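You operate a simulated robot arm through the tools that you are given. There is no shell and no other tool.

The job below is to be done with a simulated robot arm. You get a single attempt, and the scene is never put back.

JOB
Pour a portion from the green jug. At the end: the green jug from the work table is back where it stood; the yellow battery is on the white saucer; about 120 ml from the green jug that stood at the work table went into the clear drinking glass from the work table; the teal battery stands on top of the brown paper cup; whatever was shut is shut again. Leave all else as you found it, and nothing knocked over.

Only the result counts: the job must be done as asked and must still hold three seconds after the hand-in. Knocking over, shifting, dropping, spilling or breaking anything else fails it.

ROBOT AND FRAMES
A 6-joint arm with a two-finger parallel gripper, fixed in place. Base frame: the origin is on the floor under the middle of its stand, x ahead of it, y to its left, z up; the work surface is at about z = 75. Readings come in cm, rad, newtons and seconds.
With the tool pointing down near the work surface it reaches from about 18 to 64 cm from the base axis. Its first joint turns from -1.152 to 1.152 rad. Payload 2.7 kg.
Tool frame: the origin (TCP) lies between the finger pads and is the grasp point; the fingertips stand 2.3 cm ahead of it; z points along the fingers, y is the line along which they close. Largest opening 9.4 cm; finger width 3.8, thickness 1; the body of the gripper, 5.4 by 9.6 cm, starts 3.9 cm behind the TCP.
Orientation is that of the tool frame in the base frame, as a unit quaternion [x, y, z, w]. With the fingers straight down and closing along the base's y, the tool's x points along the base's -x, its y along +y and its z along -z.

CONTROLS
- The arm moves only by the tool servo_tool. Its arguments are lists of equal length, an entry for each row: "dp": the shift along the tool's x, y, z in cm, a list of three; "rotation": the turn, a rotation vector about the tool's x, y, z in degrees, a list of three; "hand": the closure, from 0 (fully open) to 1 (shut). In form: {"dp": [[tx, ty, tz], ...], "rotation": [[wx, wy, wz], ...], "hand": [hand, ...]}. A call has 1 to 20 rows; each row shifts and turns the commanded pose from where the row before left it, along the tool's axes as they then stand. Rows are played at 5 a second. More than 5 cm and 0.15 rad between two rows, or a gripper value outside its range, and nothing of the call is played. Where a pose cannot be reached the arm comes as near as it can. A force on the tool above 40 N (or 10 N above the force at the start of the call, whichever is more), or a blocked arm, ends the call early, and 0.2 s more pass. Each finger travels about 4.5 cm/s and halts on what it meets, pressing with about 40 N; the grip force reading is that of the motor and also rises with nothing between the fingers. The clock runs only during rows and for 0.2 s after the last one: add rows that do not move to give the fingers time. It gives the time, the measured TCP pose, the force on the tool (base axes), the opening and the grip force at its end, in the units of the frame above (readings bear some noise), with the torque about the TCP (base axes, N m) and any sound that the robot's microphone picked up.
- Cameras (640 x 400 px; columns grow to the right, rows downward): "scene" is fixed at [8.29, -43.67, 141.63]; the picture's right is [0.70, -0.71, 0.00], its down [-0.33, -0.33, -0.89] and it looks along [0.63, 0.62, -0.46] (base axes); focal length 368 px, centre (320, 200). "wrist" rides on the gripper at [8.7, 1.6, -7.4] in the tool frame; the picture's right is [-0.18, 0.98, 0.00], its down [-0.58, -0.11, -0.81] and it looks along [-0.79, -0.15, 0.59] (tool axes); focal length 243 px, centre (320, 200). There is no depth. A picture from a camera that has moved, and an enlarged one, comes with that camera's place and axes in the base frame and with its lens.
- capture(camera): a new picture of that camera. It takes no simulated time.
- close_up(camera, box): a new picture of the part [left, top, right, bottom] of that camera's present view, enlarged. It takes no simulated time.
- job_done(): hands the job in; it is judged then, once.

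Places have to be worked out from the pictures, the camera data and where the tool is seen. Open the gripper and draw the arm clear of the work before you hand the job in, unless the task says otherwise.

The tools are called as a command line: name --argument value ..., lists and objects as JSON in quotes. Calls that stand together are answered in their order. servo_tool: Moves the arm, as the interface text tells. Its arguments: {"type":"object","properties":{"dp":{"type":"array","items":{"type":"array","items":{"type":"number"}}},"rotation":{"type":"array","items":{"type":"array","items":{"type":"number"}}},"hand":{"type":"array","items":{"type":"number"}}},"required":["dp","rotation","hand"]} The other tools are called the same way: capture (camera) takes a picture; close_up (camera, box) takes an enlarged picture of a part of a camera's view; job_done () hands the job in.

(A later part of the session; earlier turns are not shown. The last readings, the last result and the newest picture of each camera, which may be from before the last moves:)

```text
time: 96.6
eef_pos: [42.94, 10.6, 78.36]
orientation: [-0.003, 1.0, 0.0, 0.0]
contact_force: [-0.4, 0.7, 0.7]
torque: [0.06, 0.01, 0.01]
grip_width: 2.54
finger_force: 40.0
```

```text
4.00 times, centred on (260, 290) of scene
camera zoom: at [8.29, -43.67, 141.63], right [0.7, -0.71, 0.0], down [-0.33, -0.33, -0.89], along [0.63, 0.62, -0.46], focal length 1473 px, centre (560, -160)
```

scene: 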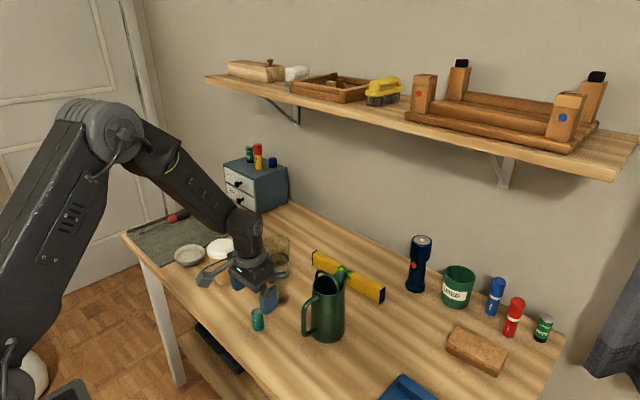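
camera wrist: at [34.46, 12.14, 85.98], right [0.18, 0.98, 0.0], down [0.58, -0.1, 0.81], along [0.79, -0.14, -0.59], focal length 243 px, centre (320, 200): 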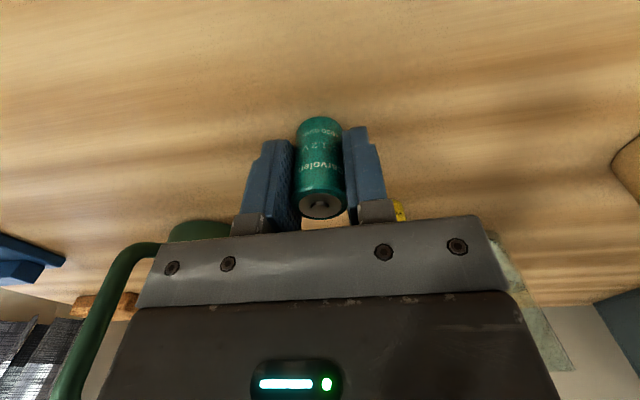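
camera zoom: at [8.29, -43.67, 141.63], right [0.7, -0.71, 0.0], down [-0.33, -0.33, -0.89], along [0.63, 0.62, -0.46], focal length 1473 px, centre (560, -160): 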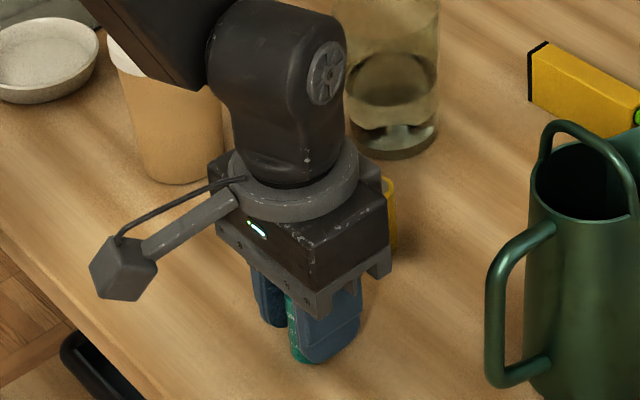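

Teal battery is held (2.54 cm). I lift it to z 100, yaw toward the cup by 33°, and move to where the camera sees the cup lid well.

servo_tool --dp '[[0, 0, -1.0], [0, 0, -3.0], [0, 0, -3.5], [0, 0, -3.5], [0, 0, -3.5], [0, 0, -3.5], [0, 0, -3.5], [0, 0, 0], [0, 0, 0], [0, 0, 0], [0, 0, 0], [-1.07, 3.63, -1.25], [-1.07, 3.63, -1.25], [-1.07, 3.63, -1.25], [-1.07, 3.63, -1.25], [0, 0, 0]]' --rotation '[[0, 0, 0], [0, 0, 0], [0, 0, 0], [0, 0, 0], [0, 0, 0], [0, 0, 0], [0, 0, 0], [0, 0, -8.25], [0, 0, -8.25], [0, 0, -8.25], [0, 0, -8.25], [0, 0, 0], [0, 0, 0], [0, 0, 0], [0, 0, 0], [0, 0, 0]]' --hand '[0.9, 0.9, 0.9, 0.9, 0.9, 0.9, 0.9, 0.9, 0.9, 0.9, 0.9, 0.9, 0.9, 0.9, 0.9, 0.9]'

capture --camera "wrist"

close_up --camera "wrist" --box '[200, 0, 440, 150]'

capture --camera "scene"

```text
time: 100.0
eef_pos: [38.49, 25.22, 104.5]
orientation: [-0.287, 0.958, 0.0, 0.0]
contact_force: [0.2, 0.6, -0.1]
torque: [-0.02, -0.02, 0.0]
grip_width: 2.5
finger_force: 40.3
```

```text
taken
camera wrist: at [30.5, 21.81, 112.03], right [-0.39, 0.92, 0.0], down [0.55, 0.23, 0.81], along [0.74, 0.31, -0.59], focal length 243 px, centre (320, 200)
```

wrist: 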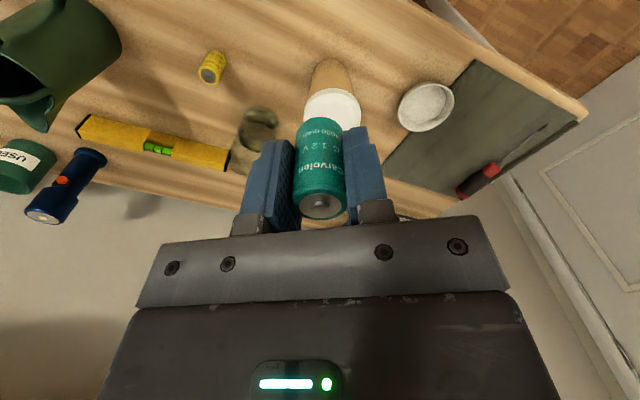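

```text
2.67 times, centred on (320, 75) of wrist
camera zoom: at [30.5, 21.81, 112.03], right [-0.39, 0.92, 0.0], down [0.55, 0.23, 0.81], along [0.74, 0.31, -0.59], focal length 647 px, centre (320, 533)
```

zoom: 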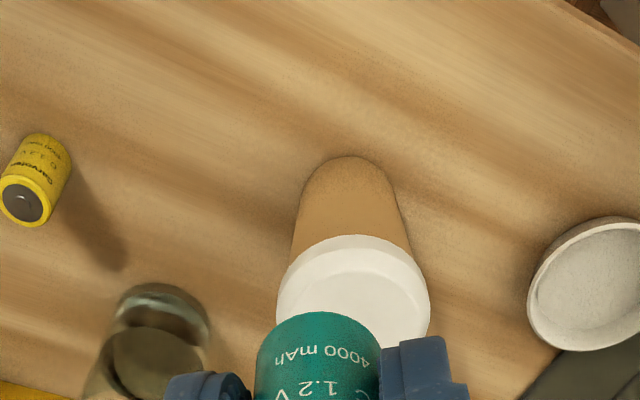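

```text
taken
```

scene: 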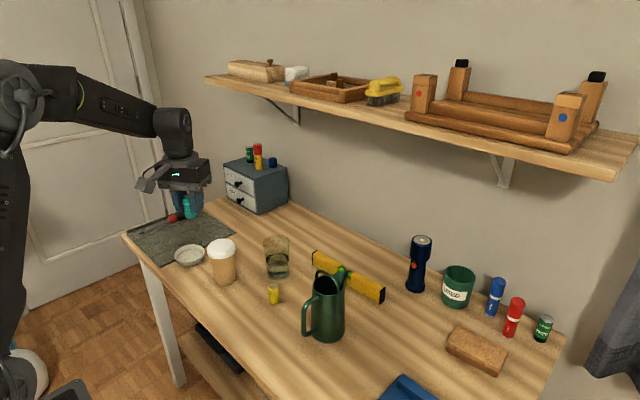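

From this view the cup axis is at about (47.2, 30.7), lid top near z 86.3; the saucer is near (44.6, 46.2). I move above the lid to z 95 and check alignment.

servo_tool --dp '[[-2.53, -0.04, 0], [-2.53, -0.04, 0], [-2.53, -0.04, 0], [-2.54, -0.04, 0], [0, 0, 3.2], [0, 0, 3.2], [0, 0, 3.2], [0, 0, 0]]' --rotation '[[0, 0, 0], [0, 0, 0], [0, 0, 0], [0, 0, 0], [0, 0, 0], [0, 0, 0], [0, 0, 0], [0, 0, 0]]' --hand '[0.9, 0.9, 0.9, 0.9, 0.9, 0.9, 0.9, 0.9]'

capture --camera "wrist"

close_up --camera "scene" --box '[170, 190, 270, 290]'

```text
time: 101.8
eef_pos: [47.02, 30.61, 95.17]
orientation: [-0.288, 0.958, 0.0, 0.0]
contact_force: [0.6, -0.2, 0.2]
torque: [0.02, 0.01, 0.01]
grip_width: 2.5
finger_force: 40.3
```

```text
taken
camera wrist: at [39.11, 27.25, 102.71], right [-0.39, 0.92, 0.0], down [0.55, 0.23, 0.81], along [0.74, 0.31, -0.59], focal length 243 px, centre (320, 200)
```

wrist: 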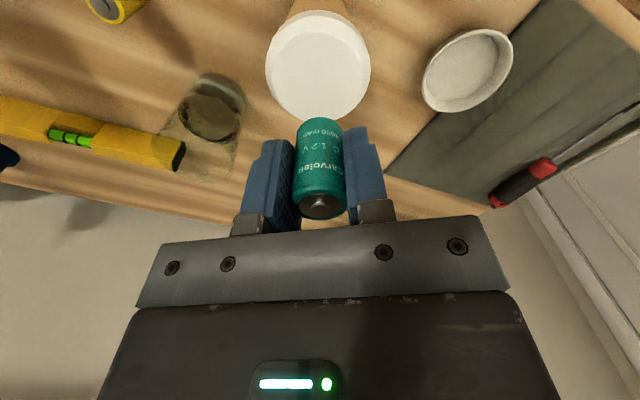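

```text
4.00 times, centred on (220, 240) of scene
camera zoom: at [8.29, -43.67, 141.63], right [0.7, -0.71, 0.0], down [-0.33, -0.33, -0.89], along [0.63, 0.62, -0.46], focal length 1473 px, centre (720, 40)
```

zoom: 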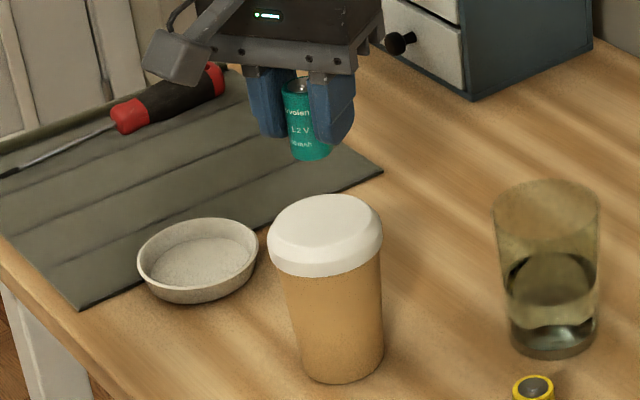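

The lid is well visible; I enlarge it to judge the centring of the battery over the flat top.

close_up --camera "wrist" --box '[240, 0, 400, 130]'

```text
3.08 times, centred on (320, 65) of wrist
camera zoom: at [39.11, 27.25, 102.71], right [-0.39, 0.92, 0.0], down [0.55, 0.23, 0.81], along [0.74, 0.31, -0.59], focal length 746 px, centre (320, 615)
```

zoom: 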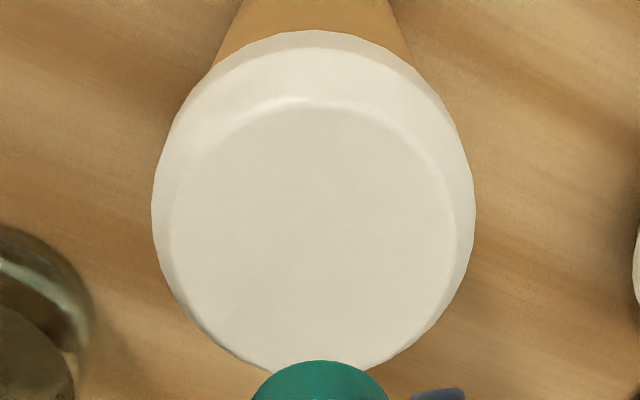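

The flat top is centred within about 0.3 cm of the battery axis. I trim that and lower to just above the lid.

servo_tool --dp '[[0.25, -0.12, 0], [0, 0, 1.6], [0, 0, 1.6], [0, 0, 1.2], [0, 0, 0]]' --rotation '[[0, 0, 0], [0, 0, 0], [0, 0, 0], [0, 0, 0], [0, 0, 0]]' --hand '[0.9, 0.9, 0.9, 0.9, 0.9]'

close_up --camera "scene" --box '[170, 190, 270, 290]'

capture --camera "wrist"

```text
time: 103.0
eef_pos: [46.7, 30.42, 90.88]
orientation: [-0.287, 0.958, 0.0, 0.0]
contact_force: [0.4, -0.7, -0.9]
torque: [-0.02, -0.01, -0.01]
grip_width: 2.54
finger_force: 40.0
```

```text
4.00 times, centred on (220, 240) of scene
camera zoom: at [8.29, -43.67, 141.63], right [0.7, -0.71, 0.0], down [-0.33, -0.33, -0.89], along [0.63, 0.62, -0.46], focal length 1473 px, centre (720, 40)
```

zoom: 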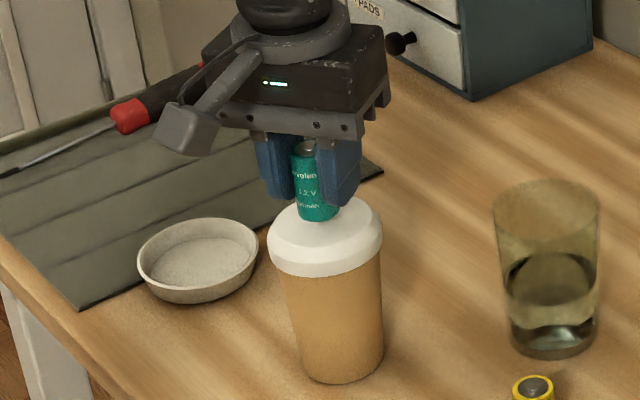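

```text
taken
camera wrist: at [38.76, 26.88, 98.44], right [-0.39, 0.92, 0.0], down [0.55, 0.23, 0.81], along [0.74, 0.31, -0.59], focal length 243 px, centre (320, 200)
```

wrist: 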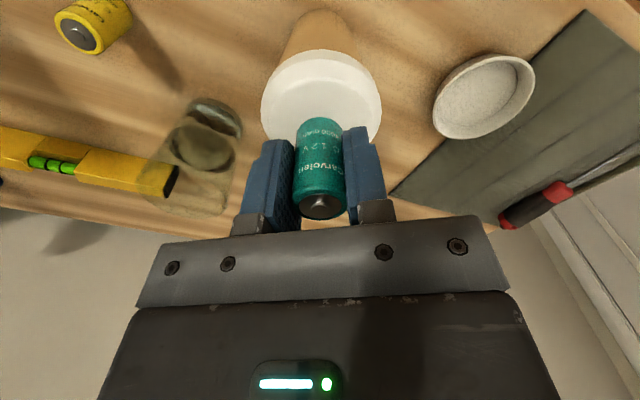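

Battery and lid axes agree within 0.2 cm in both views, with about 1 cm still to go. I lower in small steps, watching force.

servo_tool --dp '[[0, 0, 0.25], [0, 0, 0.25], [0, 0, 0.2], [0, 0, 0]]' --rotation '[[0, 0, 0], [0, 0, 0], [0, 0, 0], [0, 0, 0]]' --hand '[0.9, 0.9, 0.9, 0.9]'

close_up --camera "scene" --box '[190, 210, 250, 260]'

```text
time: 104.0
eef_pos: [46.9, 30.48, 90.28]
orientation: [-0.287, 0.958, 0.0, -0.001]
contact_force: [-0.6, -0.6, -0.4]
torque: [-0.02, 0.03, 0.0]
grip_width: 2.51
finger_force: 40.1
```

```text
8.00 times, centred on (220, 235) of scene
camera zoom: at [8.29, -43.67, 141.63], right [0.7, -0.71, 0.0], down [-0.33, -0.33, -0.89], along [0.63, 0.62, -0.46], focal length 2945 px, centre (1120, -80)
```

zoom: 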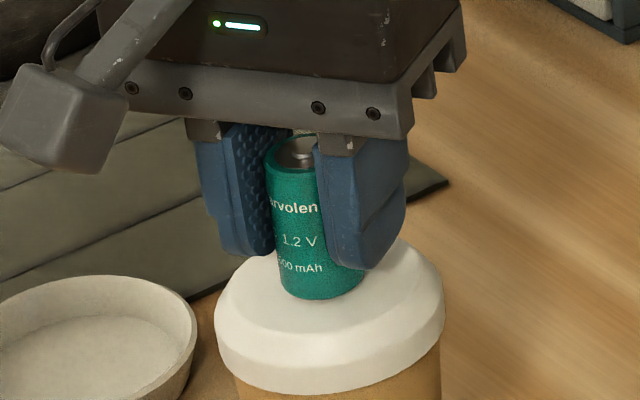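

Very close now; I continue in 0.1–0.15 cm steps.

servo_tool --dp '[[0, 0, 0.12], [0, 0, 0.12], [0, 0, 0]]' --rotation '[[0, 0, 0], [0, 0, 0], [0, 0, 0]]' --hand '[0.9, 0.9, 0.9]'

close_up --camera "scene" --box '[190, 210, 250, 260]'

```text
time: 104.8
eef_pos: [46.88, 30.29, 90.0]
orientation: [-0.287, 0.958, 0.0, 0.0]
contact_force: [-0.5, 0.7, 3.9]
torque: [0.03, 0.03, -0.01]
grip_width: 2.48
finger_force: 39.7
```

```text
8.00 times, centred on (220, 235) of scene
camera zoom: at [8.28, -43.67, 141.63], right [0.7, -0.71, 0.0], down [-0.33, -0.33, -0.89], along [0.63, 0.62, -0.46], focal length 2945 px, centre (1120, -80)
```

zoom: 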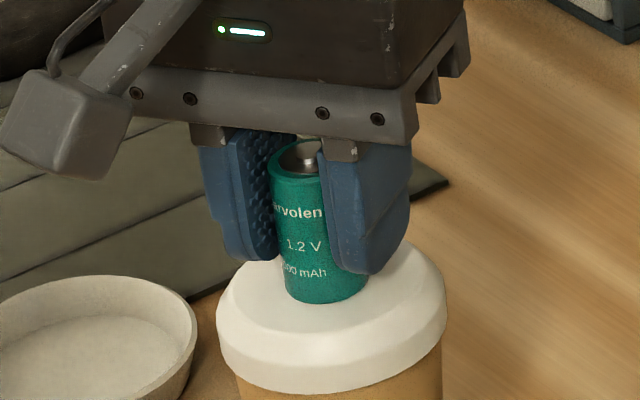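

Contact at 3.9 N: the battery stands on the lid. I release slowly.

servo_tool --dp '[[0, 0, 0], [0, 0, 0], [0, 0, 0], [0, 0, 0], [0, 0, 0], [0, 0, 0], [0, 0, 0], [0, 0, 0], [0, 0, 0]]' --rotation '[[0, 0, 0], [0, 0, 0], [0, 0, 0], [0, 0, 0], [0, 0, 0], [0, 0, 0], [0, 0, 0], [0, 0, 0], [0, 0, 0]]' --hand '[0.74, 0.72, 0.7, 0.67, 0.63, 0.58, 0.5, 0.42, 0.42]'

close_up --camera "scene" --box '[190, 210, 250, 260]'

capture --camera "wrist"

```text
time: 106.8
eef_pos: [46.96, 30.27, 90.0]
orientation: [-0.287, 0.958, 0.001, 0.0]
contact_force: [0.8, 0.5, 0.2]
torque: [0.0, -0.03, 0.01]
grip_width: 5.47
finger_force: 0.2
```

```text
8.00 times, centred on (220, 235) of scene
camera zoom: at [8.29, -43.67, 141.63], right [0.7, -0.71, 0.0], down [-0.33, -0.33, -0.89], along [0.63, 0.62, -0.46], focal length 2945 px, centre (1120, -80)
```

zoom: 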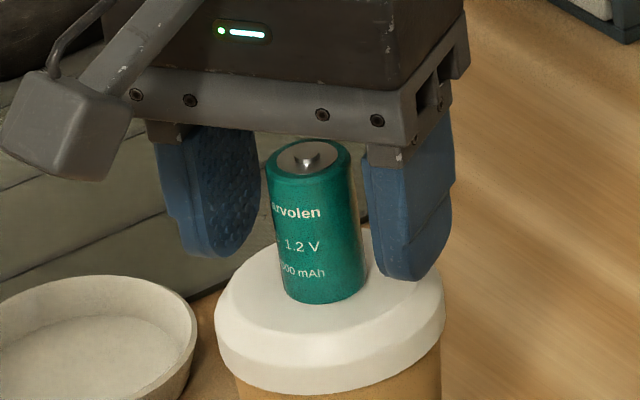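

```text
taken
camera wrist: at [38.92, 26.85, 97.52], right [-0.39, 0.92, 0.0], down [0.55, 0.23, 0.81], along [0.74, 0.31, -0.59], focal length 243 px, centre (320, 200)
```

wrist: 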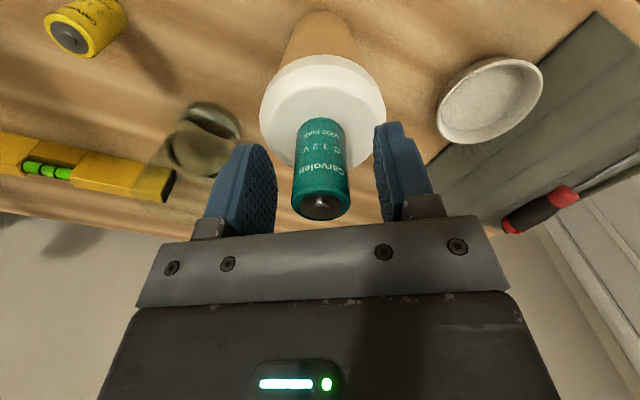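

The teal battery stands freely on the lid. I rise straight up and move over the yellow battery at z 100.

servo_tool --dp '[[0, 0, -1.5], [0, 0, -3], [0, 0, -3], [0, 0, -2.5], [1.07, -3.08, 0], [1.07, -3.08, 0], [1.07, -3.08, 0], [1.07, -3.08, 0], [1.07, -3.08, 0], [0, 0, 0]]' --rotation '[[0, 0, 0], [0, 0, 0], [0, 0, 0], [0, 0, 0], [0, 0, 0], [0, 0, 0], [0, 0, 0], [0, 0, 0], [0, 0, 0], [0, 0, 0]]' --hand '[0.42, 0.42, 0.42, 0.3, 0.1, 0, 0, 0, 0, 0]'

capture --camera "wrist"

close_up --camera "wrist" --box '[240, 0, 400, 100]'

capture --camera "scene"

```text
time: 109.0
eef_pos: [51.23, 14.36, 100.02]
orientation: [-0.287, 0.958, 0.0, 0.0]
contact_force: [-0.3, 0.1, 0.8]
torque: [-0.03, -0.03, -0.01]
grip_width: 9.35
finger_force: 0.1
```

```text
taken
camera wrist: at [43.22, 10.8, 107.55], right [-0.39, 0.92, 0.0], down [0.55, 0.23, 0.81], along [0.74, 0.31, -0.59], focal length 243 px, centre (320, 200)
```

wrist: 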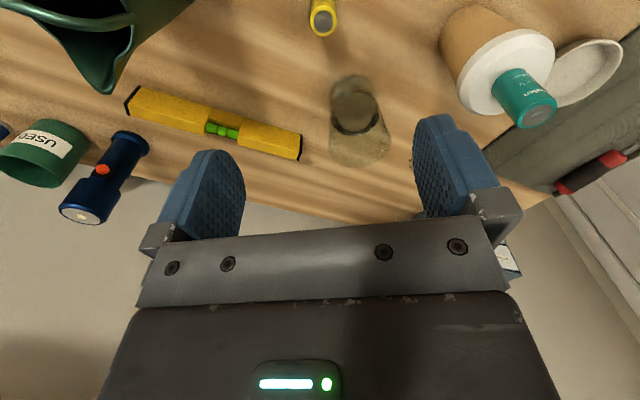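

```text
4.00 times, centred on (320, 50) of wrist
camera zoom: at [43.22, 10.8, 107.55], right [-0.39, 0.92, 0.0], down [0.55, 0.23, 0.81], along [0.74, 0.31, -0.59], focal length 970 px, centre (320, 800)
```

zoom: 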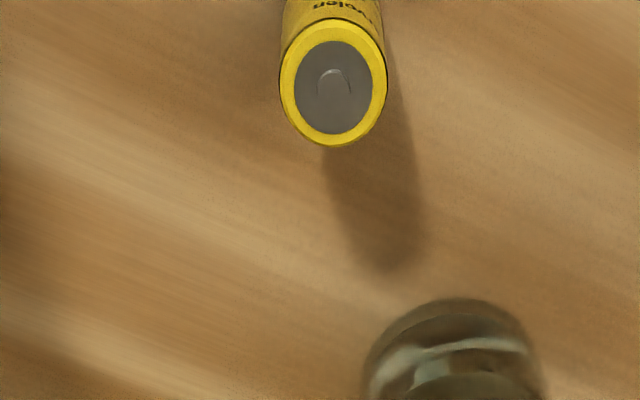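

```text
taken
```

scene: 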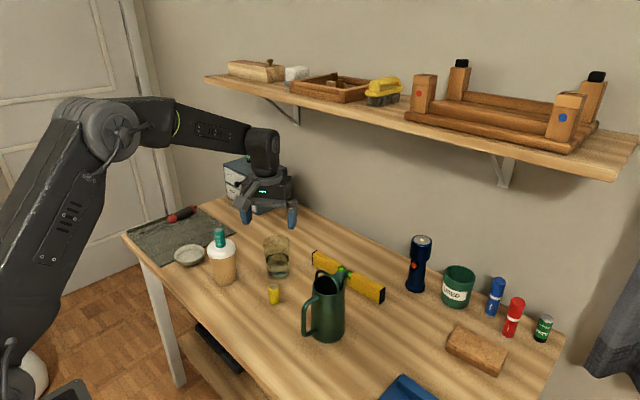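

The battery top appears 0.34 cm to the +t side and 0.3 cm nearer than aligned. I correct and descend to z 86 for a check.

servo_tool --dp '[[0.32, 0.34, 0], [0, 0, 3.5], [0, 0, 3.5], [0, 0, 3.5], [0, 0, 3.5], [0, 0, 0]]' --rotation '[[0, 0, 0], [0, 0, 0], [0, 0, 0], [0, 0, 0], [0, 0, 0], [0, 0, 0]]' --hand '[0, 0, 0, 0, 0, 0]'

capture --camera "wrist"

```text
time: 110.4
eef_pos: [50.53, 14.82, 85.95]
orientation: [-0.287, 0.958, 0.0, 0.0]
contact_force: [-0.2, -1.0, -0.6]
torque: [0.01, 0.02, 0.0]
grip_width: 9.4
finger_force: 0.0
```

```text
taken
camera wrist: at [42.52, 11.37, 93.53], right [-0.39, 0.92, 0.0], down [0.55, 0.23, 0.81], along [0.74, 0.31, -0.59], focal length 243 px, centre (320, 200)
```

wrist: 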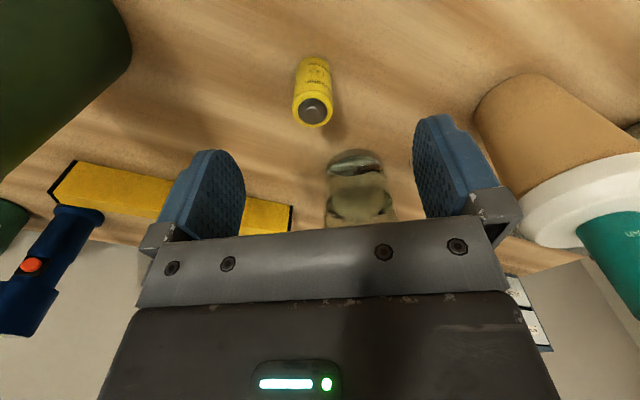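

Now settled, the battery is 0.43 cm to the other side (the arm was still moving in the last frame). I correct, descend and close gently.

servo_tool --dp '[[0, -0.43, 0], [0, 0, 0], [0, 0, 2.0], [0, 0, 2.0], [0, 0, 2.0], [0, 0, 1.6], [0, 0, 0], [0, 0, 0], [0, 0, 0], [0, 0, 0], [0, 0, 0], [0, 0, 0], [0, 0, 0], [0, 0, 0], [0, 0, 0], [0, 0, 0]]' --rotation '[[0, 0, 0], [0, 0, 0], [0, 0, 0], [0, 0, 0], [0, 0, 0], [0, 0, 0], [0, 0, 0], [0, 0, 0], [0, 0, 0], [0, 0, 0], [0, 0, 0], [0, 0, 0], [0, 0, 0], [0, 0, 0], [0, 0, 0], [0, 0, 0]]' --hand '[0, 0, 0, 0, 0, 0, 0, 0.15, 0.3, 0.45, 0.55, 0.62, 0.68, 0.74, 0.8, 0.9]'

capture --camera "wrist"

close_up --camera "scene" --box '[180, 210, 340, 310]'

```text
time: 113.8
eef_pos: [50.69, 14.16, 78.63]
orientation: [-0.288, 0.958, -0.001, 0.0]
contact_force: [0.2, 0.2, 1.1]
torque: [0.03, 0.02, -0.01]
grip_width: 2.49
finger_force: 39.4
```

```text
taken
camera wrist: at [42.69, 10.68, 86.02], right [-0.39, 0.92, 0.0], down [0.55, 0.23, 0.81], along [0.74, 0.31, -0.59], focal length 243 px, centre (320, 200)
```

wrist: 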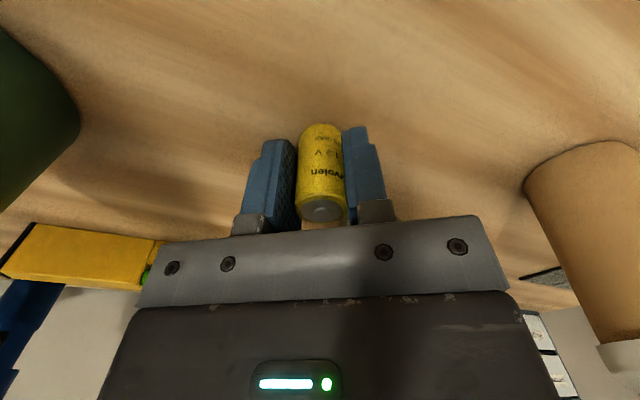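

```text
4.00 times, centred on (260, 260) of scene
camera zoom: at [8.29, -43.67, 141.63], right [0.7, -0.71, 0.0], down [-0.33, -0.33, -0.89], along [0.63, 0.62, -0.46], focal length 1473 px, centre (560, -40)
```

zoom: 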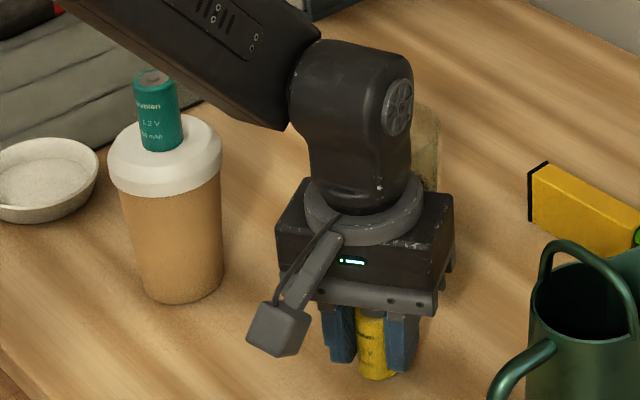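

The yellow battery is gripped, but fingertips would sit below the saucer's rim (about 77.2). I reopen slightly, rise 1.1 cm and regrip higher so the fingers stay above the rim when placing.

servo_tool --dp '[[0, 0, 0], [0, 0, 0], [0, 0, 0], [0, 0, -0.55], [0, 0, -0.55], [0, 0, 0], [0, 0, 0], [0, 0, 0], [0, 0, 0], [0, 0, 0], [0, 0, 0]]' --rotation '[[0, 0, 0], [0, 0, 0], [0, 0, 0], [0, 0, 0], [0, 0, 0], [0, 0, 0], [0, 0, 0], [0, 0, 0], [0, 0, 0], [0, 0, 0], [0, 0, 0]]' --hand '[0.72, 0.66, 0.6, 0.6, 0.6, 0.6, 0.66, 0.7, 0.76, 0.82, 0.9]'

capture --camera "wrist"

```text
time: 116.2
eef_pos: [50.62, 14.32, 79.54]
orientation: [-0.287, 0.958, 0.0, 0.0]
contact_force: [-0.1, 0.9, -0.3]
torque: [0.04, 0.03, 0.04]
grip_width: 2.48
finger_force: 40.4
```

```text
taken
camera wrist: at [42.65, 10.83, 87.08], right [-0.39, 0.92, 0.0], down [0.55, 0.23, 0.81], along [0.74, 0.31, -0.59], focal length 243 px, centre (320, 200)
```

wrist: 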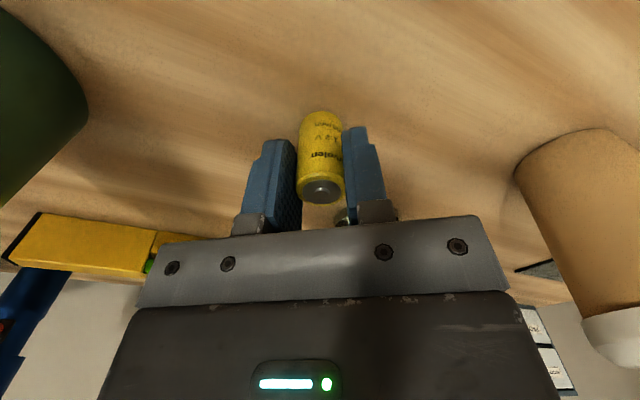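

Regripped with the TCP 4.7 cm above the battery's bottom. I lift high, yaw toward the saucer and move to a viewing position.

servo_tool --dp '[[0, 0, -1.0], [0, 0, -3.0], [0, 0, -4.0], [0, 0, -4.5], [0, 0, -4.5], [0, 0, -4.5], [0, 0, -4.5], [0, 0, 0], [0, 0, 0], [-1.23, 3.8, 0], [-1.23, 3.8, 0], [-1.23, 3.8, 0], [-1.23, 3.8, 0], [-1.23, 3.8, 0], [-1.23, 3.8, 0], [-1.23, 3.8, 0], [0, 0, 0], [0, 0, 0], [0, 0, 0]]' --rotation '[[0, 0, 0], [0, 0, 0], [0, 0, 0], [0, 0, 0], [0, 0, 0], [0, 0, 0], [0, 0, 0], [0, 0, -6.4], [0, 0, -6.4], [0, 0, 0], [0, 0, 0], [0, 0, 0], [0, 0, 0], [0, 0, 0], [0, 0, 0], [0, 0, 0], [0, 0, 0], [0, 0, 0], [0, 0, 0]]' --hand '[0.9, 0.9, 0.9, 0.9, 0.9, 0.9, 0.9, 0.9, 0.9, 0.9, 0.9, 0.9, 0.9, 0.9, 0.9, 0.9, 0.9, 0.9, 0.9]'

capture --camera "wrist"

close_up --camera "wrist" --box '[220, 0, 420, 125]'

capture --camera "scene"

```text
time: 120.2
eef_pos: [37.59, 38.77, 105.3]
orientation: [-0.392, 0.92, 0.0, 0.001]
contact_force: [0.2, 0.2, -0.8]
torque: [0.04, 0.01, 0.01]
grip_width: 2.45
finger_force: 40.2
```

```text
taken
camera wrist: at [30.55, 33.64, 112.85], right [-0.58, 0.81, 0.0], down [0.48, 0.34, 0.81], along [0.66, 0.47, -0.59], focal length 243 px, centre (320, 200)
```

wrist: 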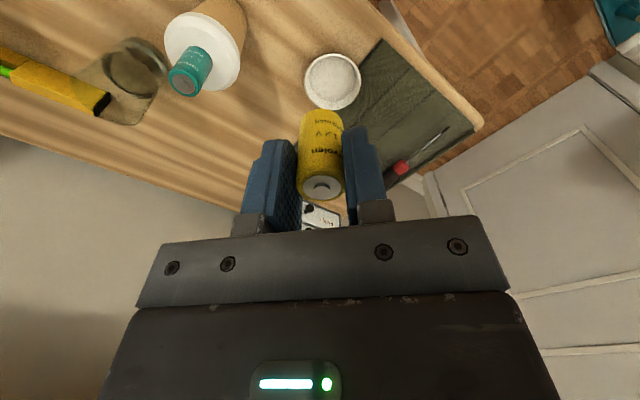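

```text
3.20 times, centred on (320, 62) of wrist
camera zoom: at [30.55, 33.64, 112.85], right [-0.58, 0.81, 0.0], down [0.48, 0.34, 0.81], along [0.66, 0.47, -0.59], focal length 776 px, centre (320, 640)
```

zoom: 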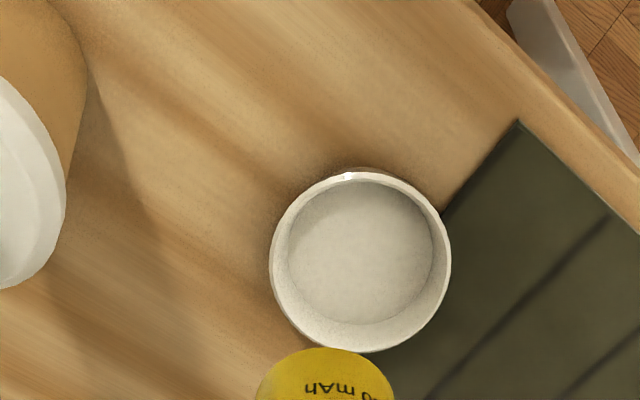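

```text
taken
```

scene: 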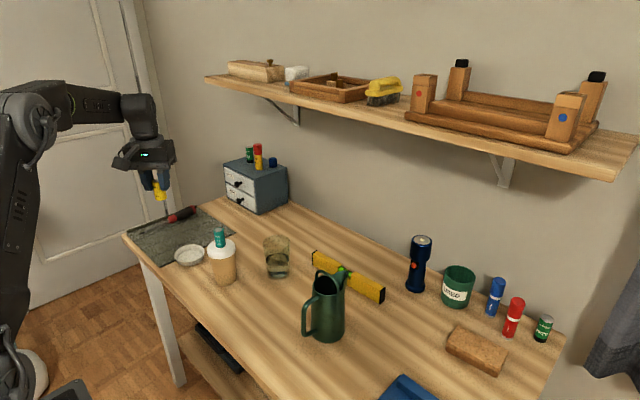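

The saucer's centre is about (44.85, 46.3), floor radius ~3.5 cm. I lower to z 87 here, then move outward to 0.9 cm short of the saucer's centre.

servo_tool --dp '[[0, 0, 3.7], [0, 0, 3.7], [0, 0, 3.7], [0, 0, 3.7], [0, 0, 3.7], [-2.4, 0.01, 0], [-2.4, 0.01, 0], [-2.4, 0.01, 0], [-2.24, 0.01, 0], [0, 0, 0], [0, 0, 0]]' --rotation '[[0, 0, 0], [0, 0, 0], [0, 0, 0], [0, 0, 0], [0, 0, 0], [0, 0, 0], [0, 0, 0], [0, 0, 0], [0, 0, 0], [0, 0, 0], [0, 0, 0]]' --hand '[0.9, 0.9, 0.9, 0.9, 0.9, 0.9, 0.9, 0.9, 0.9, 0.9, 0.9]'

capture --camera "wrist"

close_up --camera "scene" --box '[130, 180, 250, 290]'

```text
time: 122.6
eef_pos: [43.89, 45.73, 86.73]
orientation: [-0.392, 0.92, -0.001, 0.001]
contact_force: [-0.1, 0.0, -0.7]
torque: [0.04, -0.01, 0.01]
grip_width: 2.48
finger_force: 40.2
```

```text
taken
camera wrist: at [36.83, 40.57, 94.3], right [-0.58, 0.81, 0.0], down [0.48, 0.34, 0.81], along [0.66, 0.47, -0.59], focal length 243 px, centre (320, 200)
```

wrist: 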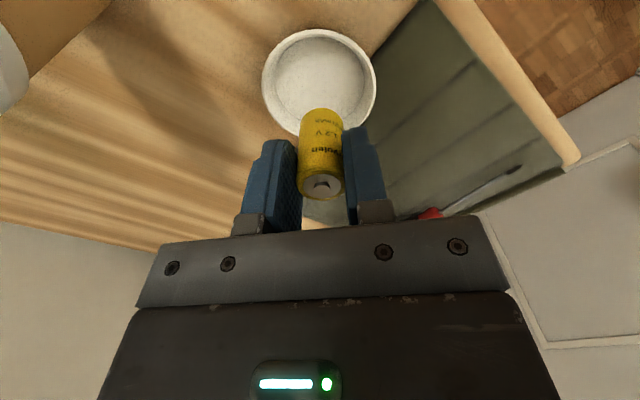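

```text
3.64 times, centred on (190, 235) of scene
camera zoom: at [8.29, -43.67, 141.63], right [0.7, -0.71, 0.0], down [-0.33, -0.33, -0.89], along [0.63, 0.62, -0.46], focal length 1339 px, centre (793, 73)
```

zoom: 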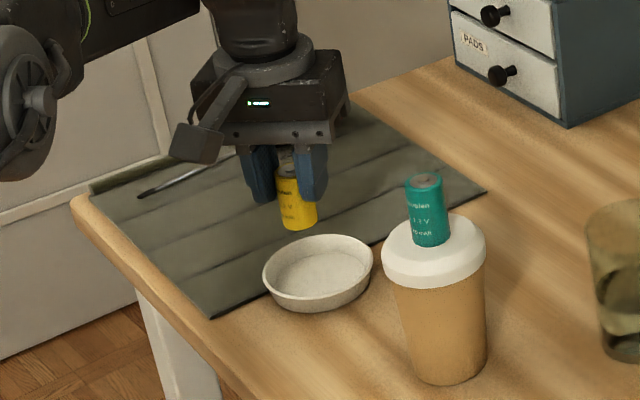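

Reach is fine; the battery's axis is about 0.7 cm inside the saucer's centre as intended. I lower toward the saucer floor.

servo_tool --dp '[[0, 0, 1.5], [0, 0, 1.5], [0, 0, 1.5], [0, 0, 1.2], [0, 0, 0]]' --rotation '[[0, 0, 0], [0, 0, 0], [0, 0, 0], [0, 0, 0], [0, 0, 0]]' --hand '[0.9, 0.9, 0.9, 0.9, 0.9]'

close_up --camera "scene" --box '[150, 210, 230, 280]'

capture --camera "wrist"

```text
time: 123.8
eef_pos: [43.75, 45.9, 81.24]
orientation: [-0.392, 0.92, 0.0, 0.0]
contact_force: [-1.3, -1.2, -0.5]
torque: [0.03, -0.01, -0.02]
grip_width: 2.47
finger_force: 40.7
```

```text
5.71 times, centred on (190, 245) of scene
camera zoom: at [8.29, -43.67, 141.63], right [0.7, -0.71, 0.0], down [-0.33, -0.33, -0.89], along [0.63, 0.62, -0.46], focal length 2104 px, centre (1063, -57)
```

zoom: 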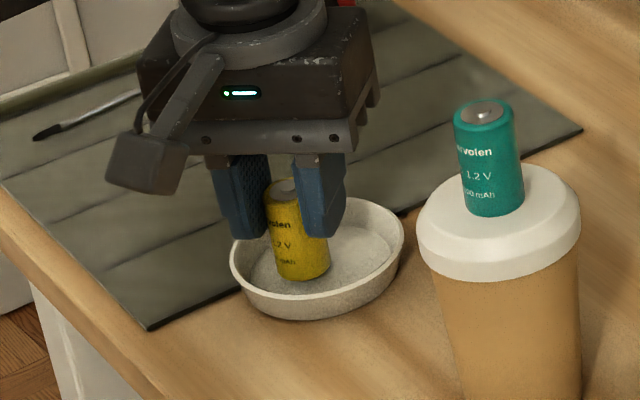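

```text
taken
camera wrist: at [36.69, 40.72, 88.75], right [-0.58, 0.81, 0.0], down [0.48, 0.34, 0.81], along [0.66, 0.47, -0.59], focal length 243 px, centre (320, 200)
```

wrist: 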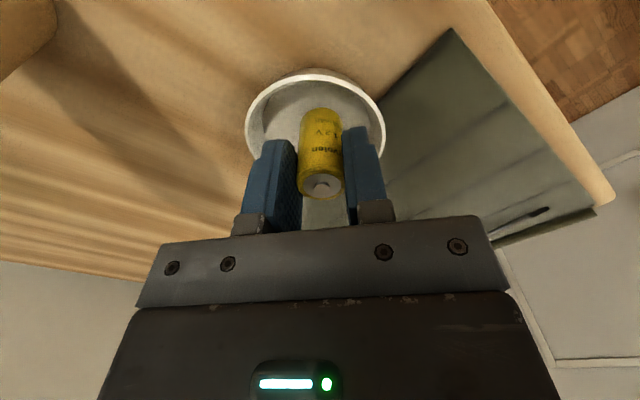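

The battery hangs about a centimetre above the saucer floor, fingers above the rim. I lower in small steps until contact.

servo_tool --dp '[[0, 0, 0.3], [0, 0, 0.3], [0, 0, 0.15], [0, 0, 0]]' --rotation '[[0, 0, 0], [0, 0, 0], [0, 0, 0], [0, 0, 0]]' --hand '[0.9, 0.9, 0.9, 0.9]'

close_up --camera "scene" --box '[150, 210, 230, 280]'

```text
time: 124.8
eef_pos: [43.85, 45.82, 80.8]
orientation: [-0.392, 0.92, 0.001, 0.002]
contact_force: [-0.8, -0.4, 7.6]
torque: [-0.02, -0.08, -0.05]
grip_width: 2.5
finger_force: 40.0
```

```text
5.71 times, centred on (190, 245) of scene
camera zoom: at [8.27, -43.68, 141.63], right [0.7, -0.71, 0.0], down [-0.33, -0.33, -0.89], along [0.63, 0.62, -0.46], focal length 2104 px, centre (1063, -57)
```

zoom: 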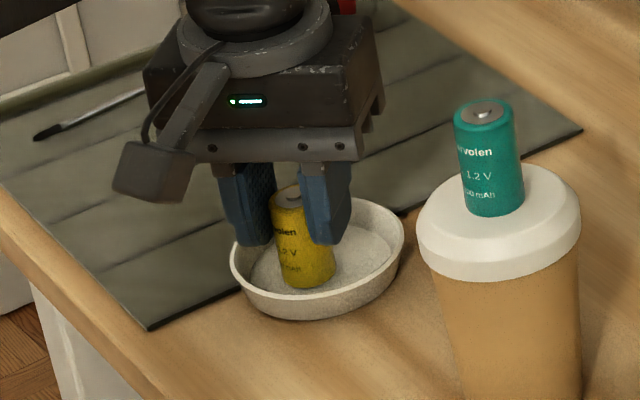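

Contact at 7.6 N with the saucer floor near z 76. I ease up by 0.08 cm and then release slowly.

servo_tool --dp '[[0, 0, -0.08], [0, 0, 0]]' --rotation '[[0, 0, 0], [0, 0, 0]]' --hand '[0.9, 0.9]'

close_up --camera "scene" --box '[160, 225, 220, 275]'

```text
time: 125.4
eef_pos: [43.82, 45.8, 80.74]
orientation: [-0.392, 0.92, 0.001, 0.001]
contact_force: [1.6, 3.6, 8.5]
torque: [0.31, -0.12, -0.02]
grip_width: 2.5
finger_force: 40.3
```

```text
8.00 times, centred on (190, 250) of scene
camera zoom: at [8.28, -43.67, 141.63], right [0.7, -0.71, 0.0], down [-0.33, -0.33, -0.89], along [0.63, 0.62, -0.46], focal length 2945 px, centre (1360, -200)
```

zoom: 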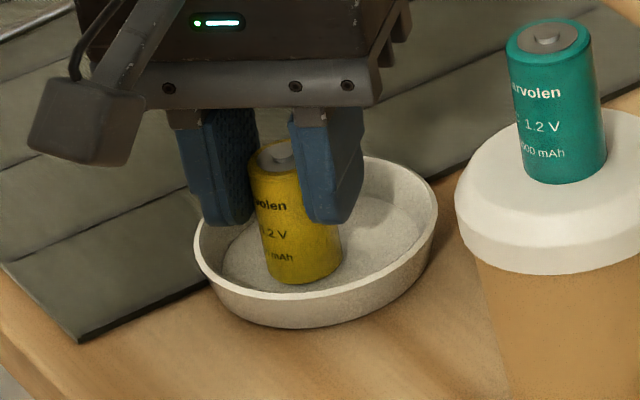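

The saucer itself has not moved, but the contact still carries some side load. I raise another 0.15 cm to relieve it before opening.

servo_tool --dp '[[0, 0, -0.15], [0, 0, 0], [0, 0, 0]]' --rotation '[[0, 0, 0], [0, 0, 0], [0, 0, 0]]' --hand '[0.9, 0.9, 0.9]'

close_up --camera "scene" --box '[160, 225, 220, 275]'

```text
time: 126.2
eef_pos: [43.81, 45.54, 80.6]
orientation: [-0.392, 0.92, 0.0, -0.001]
contact_force: [-0.3, 0.1, 2.6]
torque: [0.06, 0.03, -0.03]
grip_width: 2.48
finger_force: 40.1
```

```text
8.00 times, centred on (190, 250) of scene
camera zoom: at [8.28, -43.67, 141.63], right [0.7, -0.71, 0.0], down [-0.33, -0.33, -0.89], along [0.63, 0.62, -0.46], focal length 2945 px, centre (1360, -200)
```

zoom: 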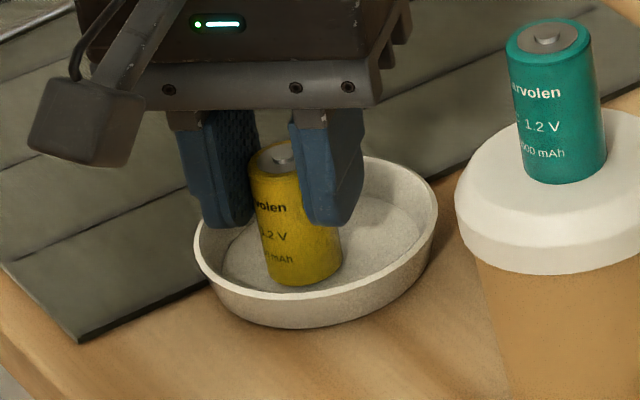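

Side load is gone and 2.6 N rests on the saucer. I open just enough to free the battery, staying inside the bowl's outline.

servo_tool --dp '[[0, 0, 0], [0, 0, 0], [0, 0, 0], [0, 0, 0], [0, 0, 0], [0, 0, 0]]' --rotation '[[0, 0, 0], [0, 0, 0], [0, 0, 0], [0, 0, 0], [0, 0, 0], [0, 0, 0]]' --hand '[0.74, 0.72, 0.7, 0.67, 0.63, 0.63]'

close_up --camera "scene" --box '[160, 225, 220, 275]'

capture --camera "wrist"

```text
time: 127.6
eef_pos: [43.79, 45.7, 80.84]
orientation: [-0.393, 0.92, -0.001, 0.0]
contact_force: [-0.2, 0.0, -0.3]
torque: [0.03, 0.03, 0.0]
grip_width: 3.48
finger_force: 0.1
```

```text
8.00 times, centred on (190, 250) of scene
camera zoom: at [8.29, -43.67, 141.63], right [0.7, -0.71, 0.0], down [-0.33, -0.33, -0.89], along [0.63, 0.62, -0.46], focal length 2945 px, centre (1360, -200)
```

zoom: 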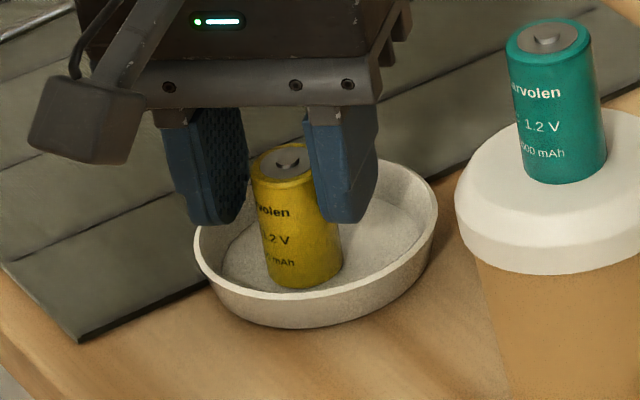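

```text
taken
camera wrist: at [36.83, 40.56, 88.32], right [-0.58, 0.81, 0.0], down [0.48, 0.34, 0.81], along [0.66, 0.47, -0.59], focal length 243 px, centre (320, 200)
```

wrist: 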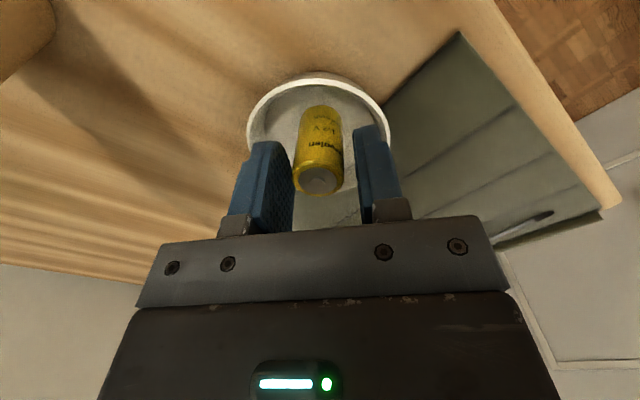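

The battery stands by itself but sits close to the left finger. I shift the hand 0.2 cm away from it, then check and rise.

servo_tool --dp '[[0, -0.1, 0], [0, -0.1, 0], [0, 0, 0], [0, 0, -0.5], [0, 0, -0.8], [0, 0, -1.2], [0, 0, 0]]' --rotation '[[0, 0, 0], [0, 0, 0], [0, 0, 0], [0, 0, 0], [0, 0, 0], [0, 0, 0], [0, 0, 0]]' --hand '[0.63, 0.63, 0.6, 0.6, 0.6, 0.6, 0.6]'

close_up --camera "scene" --box '[160, 225, 220, 275]'

capture --camera "wrist"

```text
time: 129.2
eef_pos: [44.12, 45.48, 83.53]
orientation: [-0.393, 0.92, 0.0, 0.0]
contact_force: [-0.1, 0.5, -0.4]
torque: [0.01, -0.02, 0.0]
grip_width: 3.75
finger_force: 0.1
```

```text
8.00 times, centred on (190, 250) of scene
camera zoom: at [8.29, -43.67, 141.63], right [0.7, -0.71, 0.0], down [-0.33, -0.33, -0.89], along [0.63, 0.62, -0.46], focal length 2945 px, centre (1360, -200)
```

zoom: 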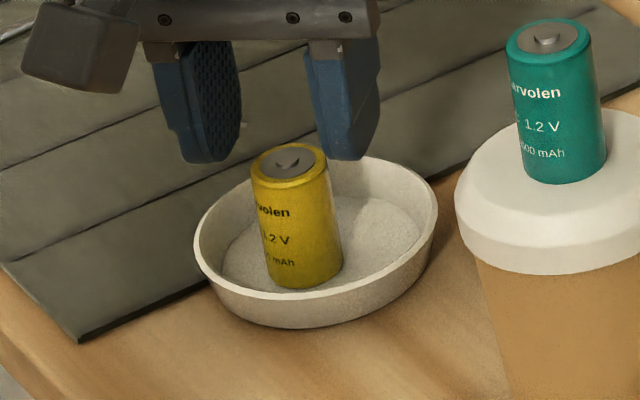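

```text
taken
camera wrist: at [37.1, 40.38, 90.99], right [-0.58, 0.81, 0.0], down [0.48, 0.34, 0.81], along [0.66, 0.47, -0.59], focal length 243 px, centre (320, 200)
```

wrist: 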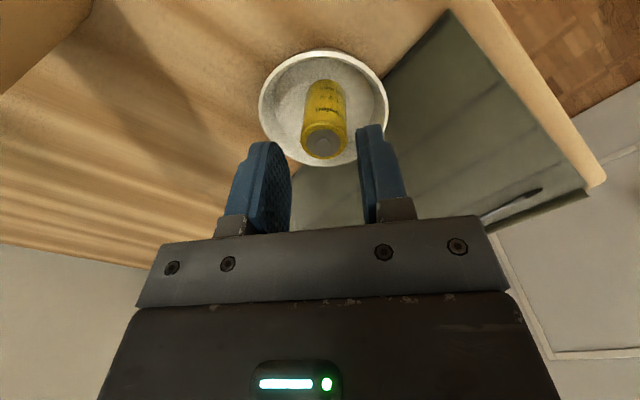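

The yellow battery stands upright in the saucer. I rise well clear and retreat to near the starting area with the gripper open.

servo_tool --dp '[[0, 0, -2], [0, 0, -4], [0, 0, -4.5], [0, 0, -4.5], [0, 0, -4.5], [3.14, -1.78, 0], [3.14, -1.78, 0], [3.14, -1.78, 0], [3.14, -1.78, 0], [3.14, -1.78, 0], [3.14, -1.78, 0], [3.14, -1.78, 0], [3.14, -1.78, 0], [0, 0, 0], [0, 0, 0]]' --rotation '[[0, 0, 0], [0, 0, 0], [0, 0, 0], [0, 0, 0], [0, 0, 0], [0, 0, 0], [0, 0, 0], [0, 0, 0], [0, 0, 0], [0, 0, 0], [0, 0, 0], [0, 0, 0], [0, 0, 0], [0, 0, 0], [0, 0, 0]]' --hand '[0.6, 0.6, 0.4, 0.2, 0, 0, 0, 0, 0, 0, 0, 0, 0, 0, 0]'

capture --camera "scene"

close_up --camera "scene" --box '[160, 200, 400, 350]'

capture --camera "wrist"

```text
time: 132.4
eef_pos: [36.15, 17.04, 102.58]
orientation: [-0.393, 0.92, 0.0, 0.001]
contact_force: [-0.3, -0.5, 0.0]
torque: [0.0, 0.01, 0.02]
grip_width: 9.4
finger_force: 0.1
out of reach, approached as far as the arm can: row 5
```

```text
taken
```

scene: 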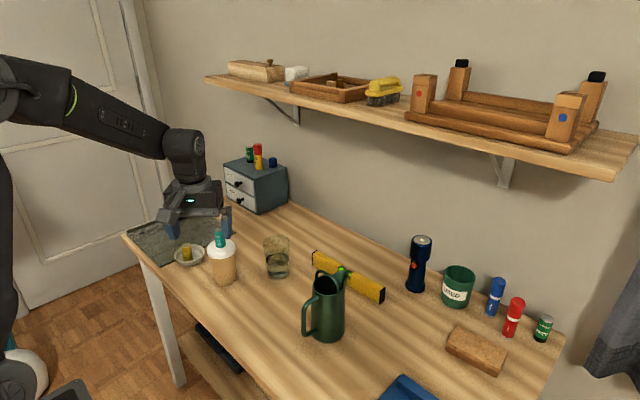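

```text
2.67 times, centred on (280, 275) of scene
camera zoom: at [8.29, -43.67, 141.63], right [0.7, -0.71, 0.0], down [-0.33, -0.33, -0.89], along [0.63, 0.62, -0.46], focal length 982 px, centre (427, 0)
```

zoom: 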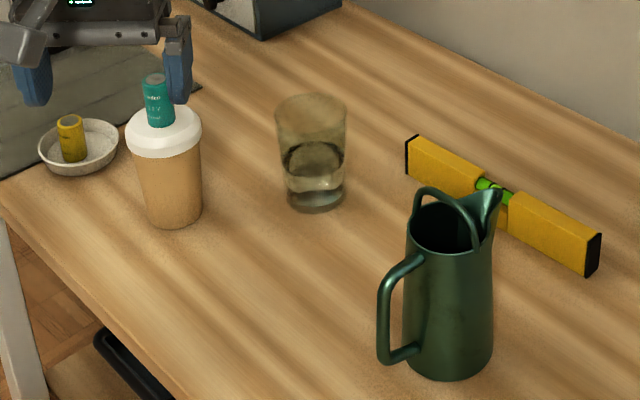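

```text
taken
camera wrist: at [29.18, 11.85, 110.09], right [-0.58, 0.81, 0.0], down [0.48, 0.34, 0.81], along [0.66, 0.47, -0.59], focal length 243 px, centre (320, 200)
```

wrist: 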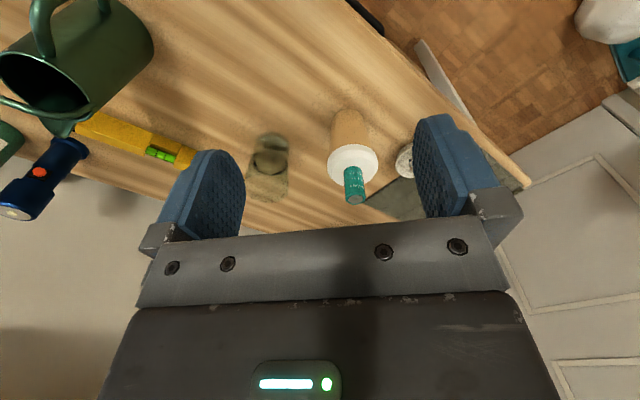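

All items look in place. I check the table around the glass and jug for drops and the final level before handing in.

close_up --camera "scene" --box '[250, 225, 310, 290]'

close_up --camera "scene" --box '[280, 260, 400, 350]'

close_up --camera "scene" --box '[120, 200, 260, 300]'

```text
6.15 times, centred on (280, 258) of scene
camera zoom: at [8.29, -43.67, 141.63], right [0.7, -0.71, 0.0], down [-0.33, -0.33, -0.89], along [0.63, 0.62, -0.46], focal length 2266 px, centre (566, -154)
```

zoom: 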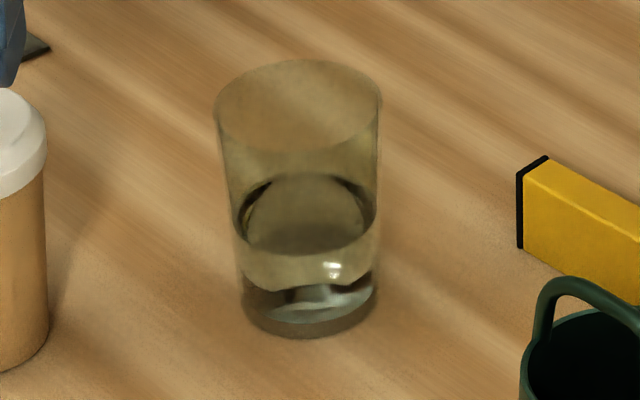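

```text
4.44 times, centred on (340, 305) of scene
camera zoom: at [8.29, -43.67, 141.63], right [0.7, -0.71, 0.0], down [-0.33, -0.33, -0.89], along [0.63, 0.62, -0.46], focal length 1636 px, centre (231, -267)
```

zoom: 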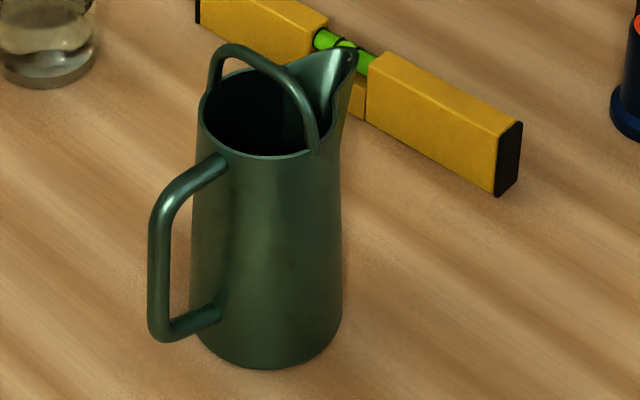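

```text
4.00 times, centred on (190, 250) of scene
camera zoom: at [8.29, -43.67, 141.63], right [0.7, -0.71, 0.0], down [-0.33, -0.33, -0.89], along [0.63, 0.62, -0.46], focal length 1473 px, centre (840, 0)
```

zoom: 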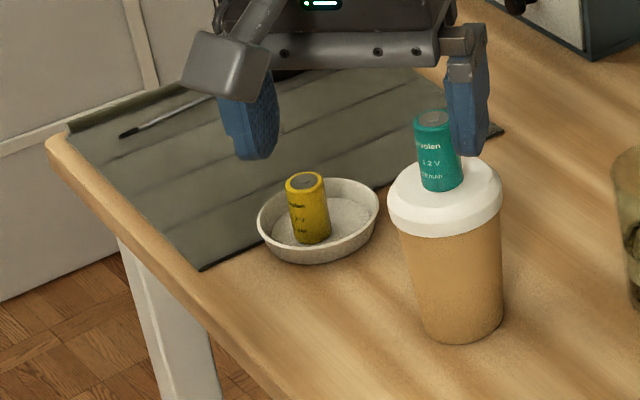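

No spill is visible, the level stands at roughly 117 ml, and both batteries are standing. I raise the arm a little further clear before handing in.

servo_tool --dp '[[2, 0, -3], [2, 0, -3], [0, 0, -3], [0, 0, 0], [0, 0, 0], [0, 0, 0]]' --rotation '[[0, 0, 0], [0, 0, 0], [0, 0, 0], [0, 0, 0], [0, 0, 0], [0, 0, 0]]' --hand '[0, 0, 0, 0, 0, 0]'

capture --camera "scene"

```text
time: 133.8
eef_pos: [33.65, 14.16, 111.62]
orientation: [-0.392, 0.92, 0.0, 0.001]
contact_force: [-0.2, -1.1, 0.5]
torque: [0.0, 0.0, 0.04]
grip_width: 9.38
finger_force: 0.0
```

```text
taken
```

scene: 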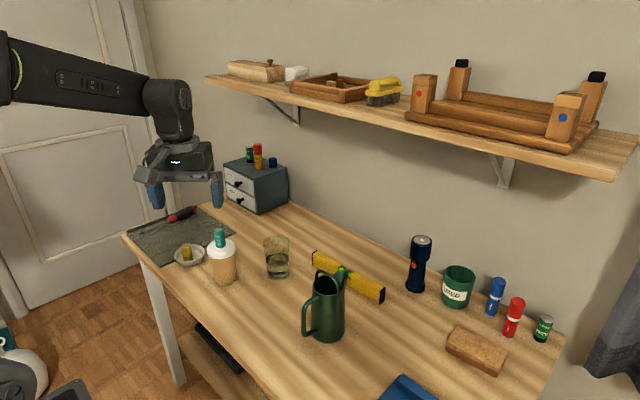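

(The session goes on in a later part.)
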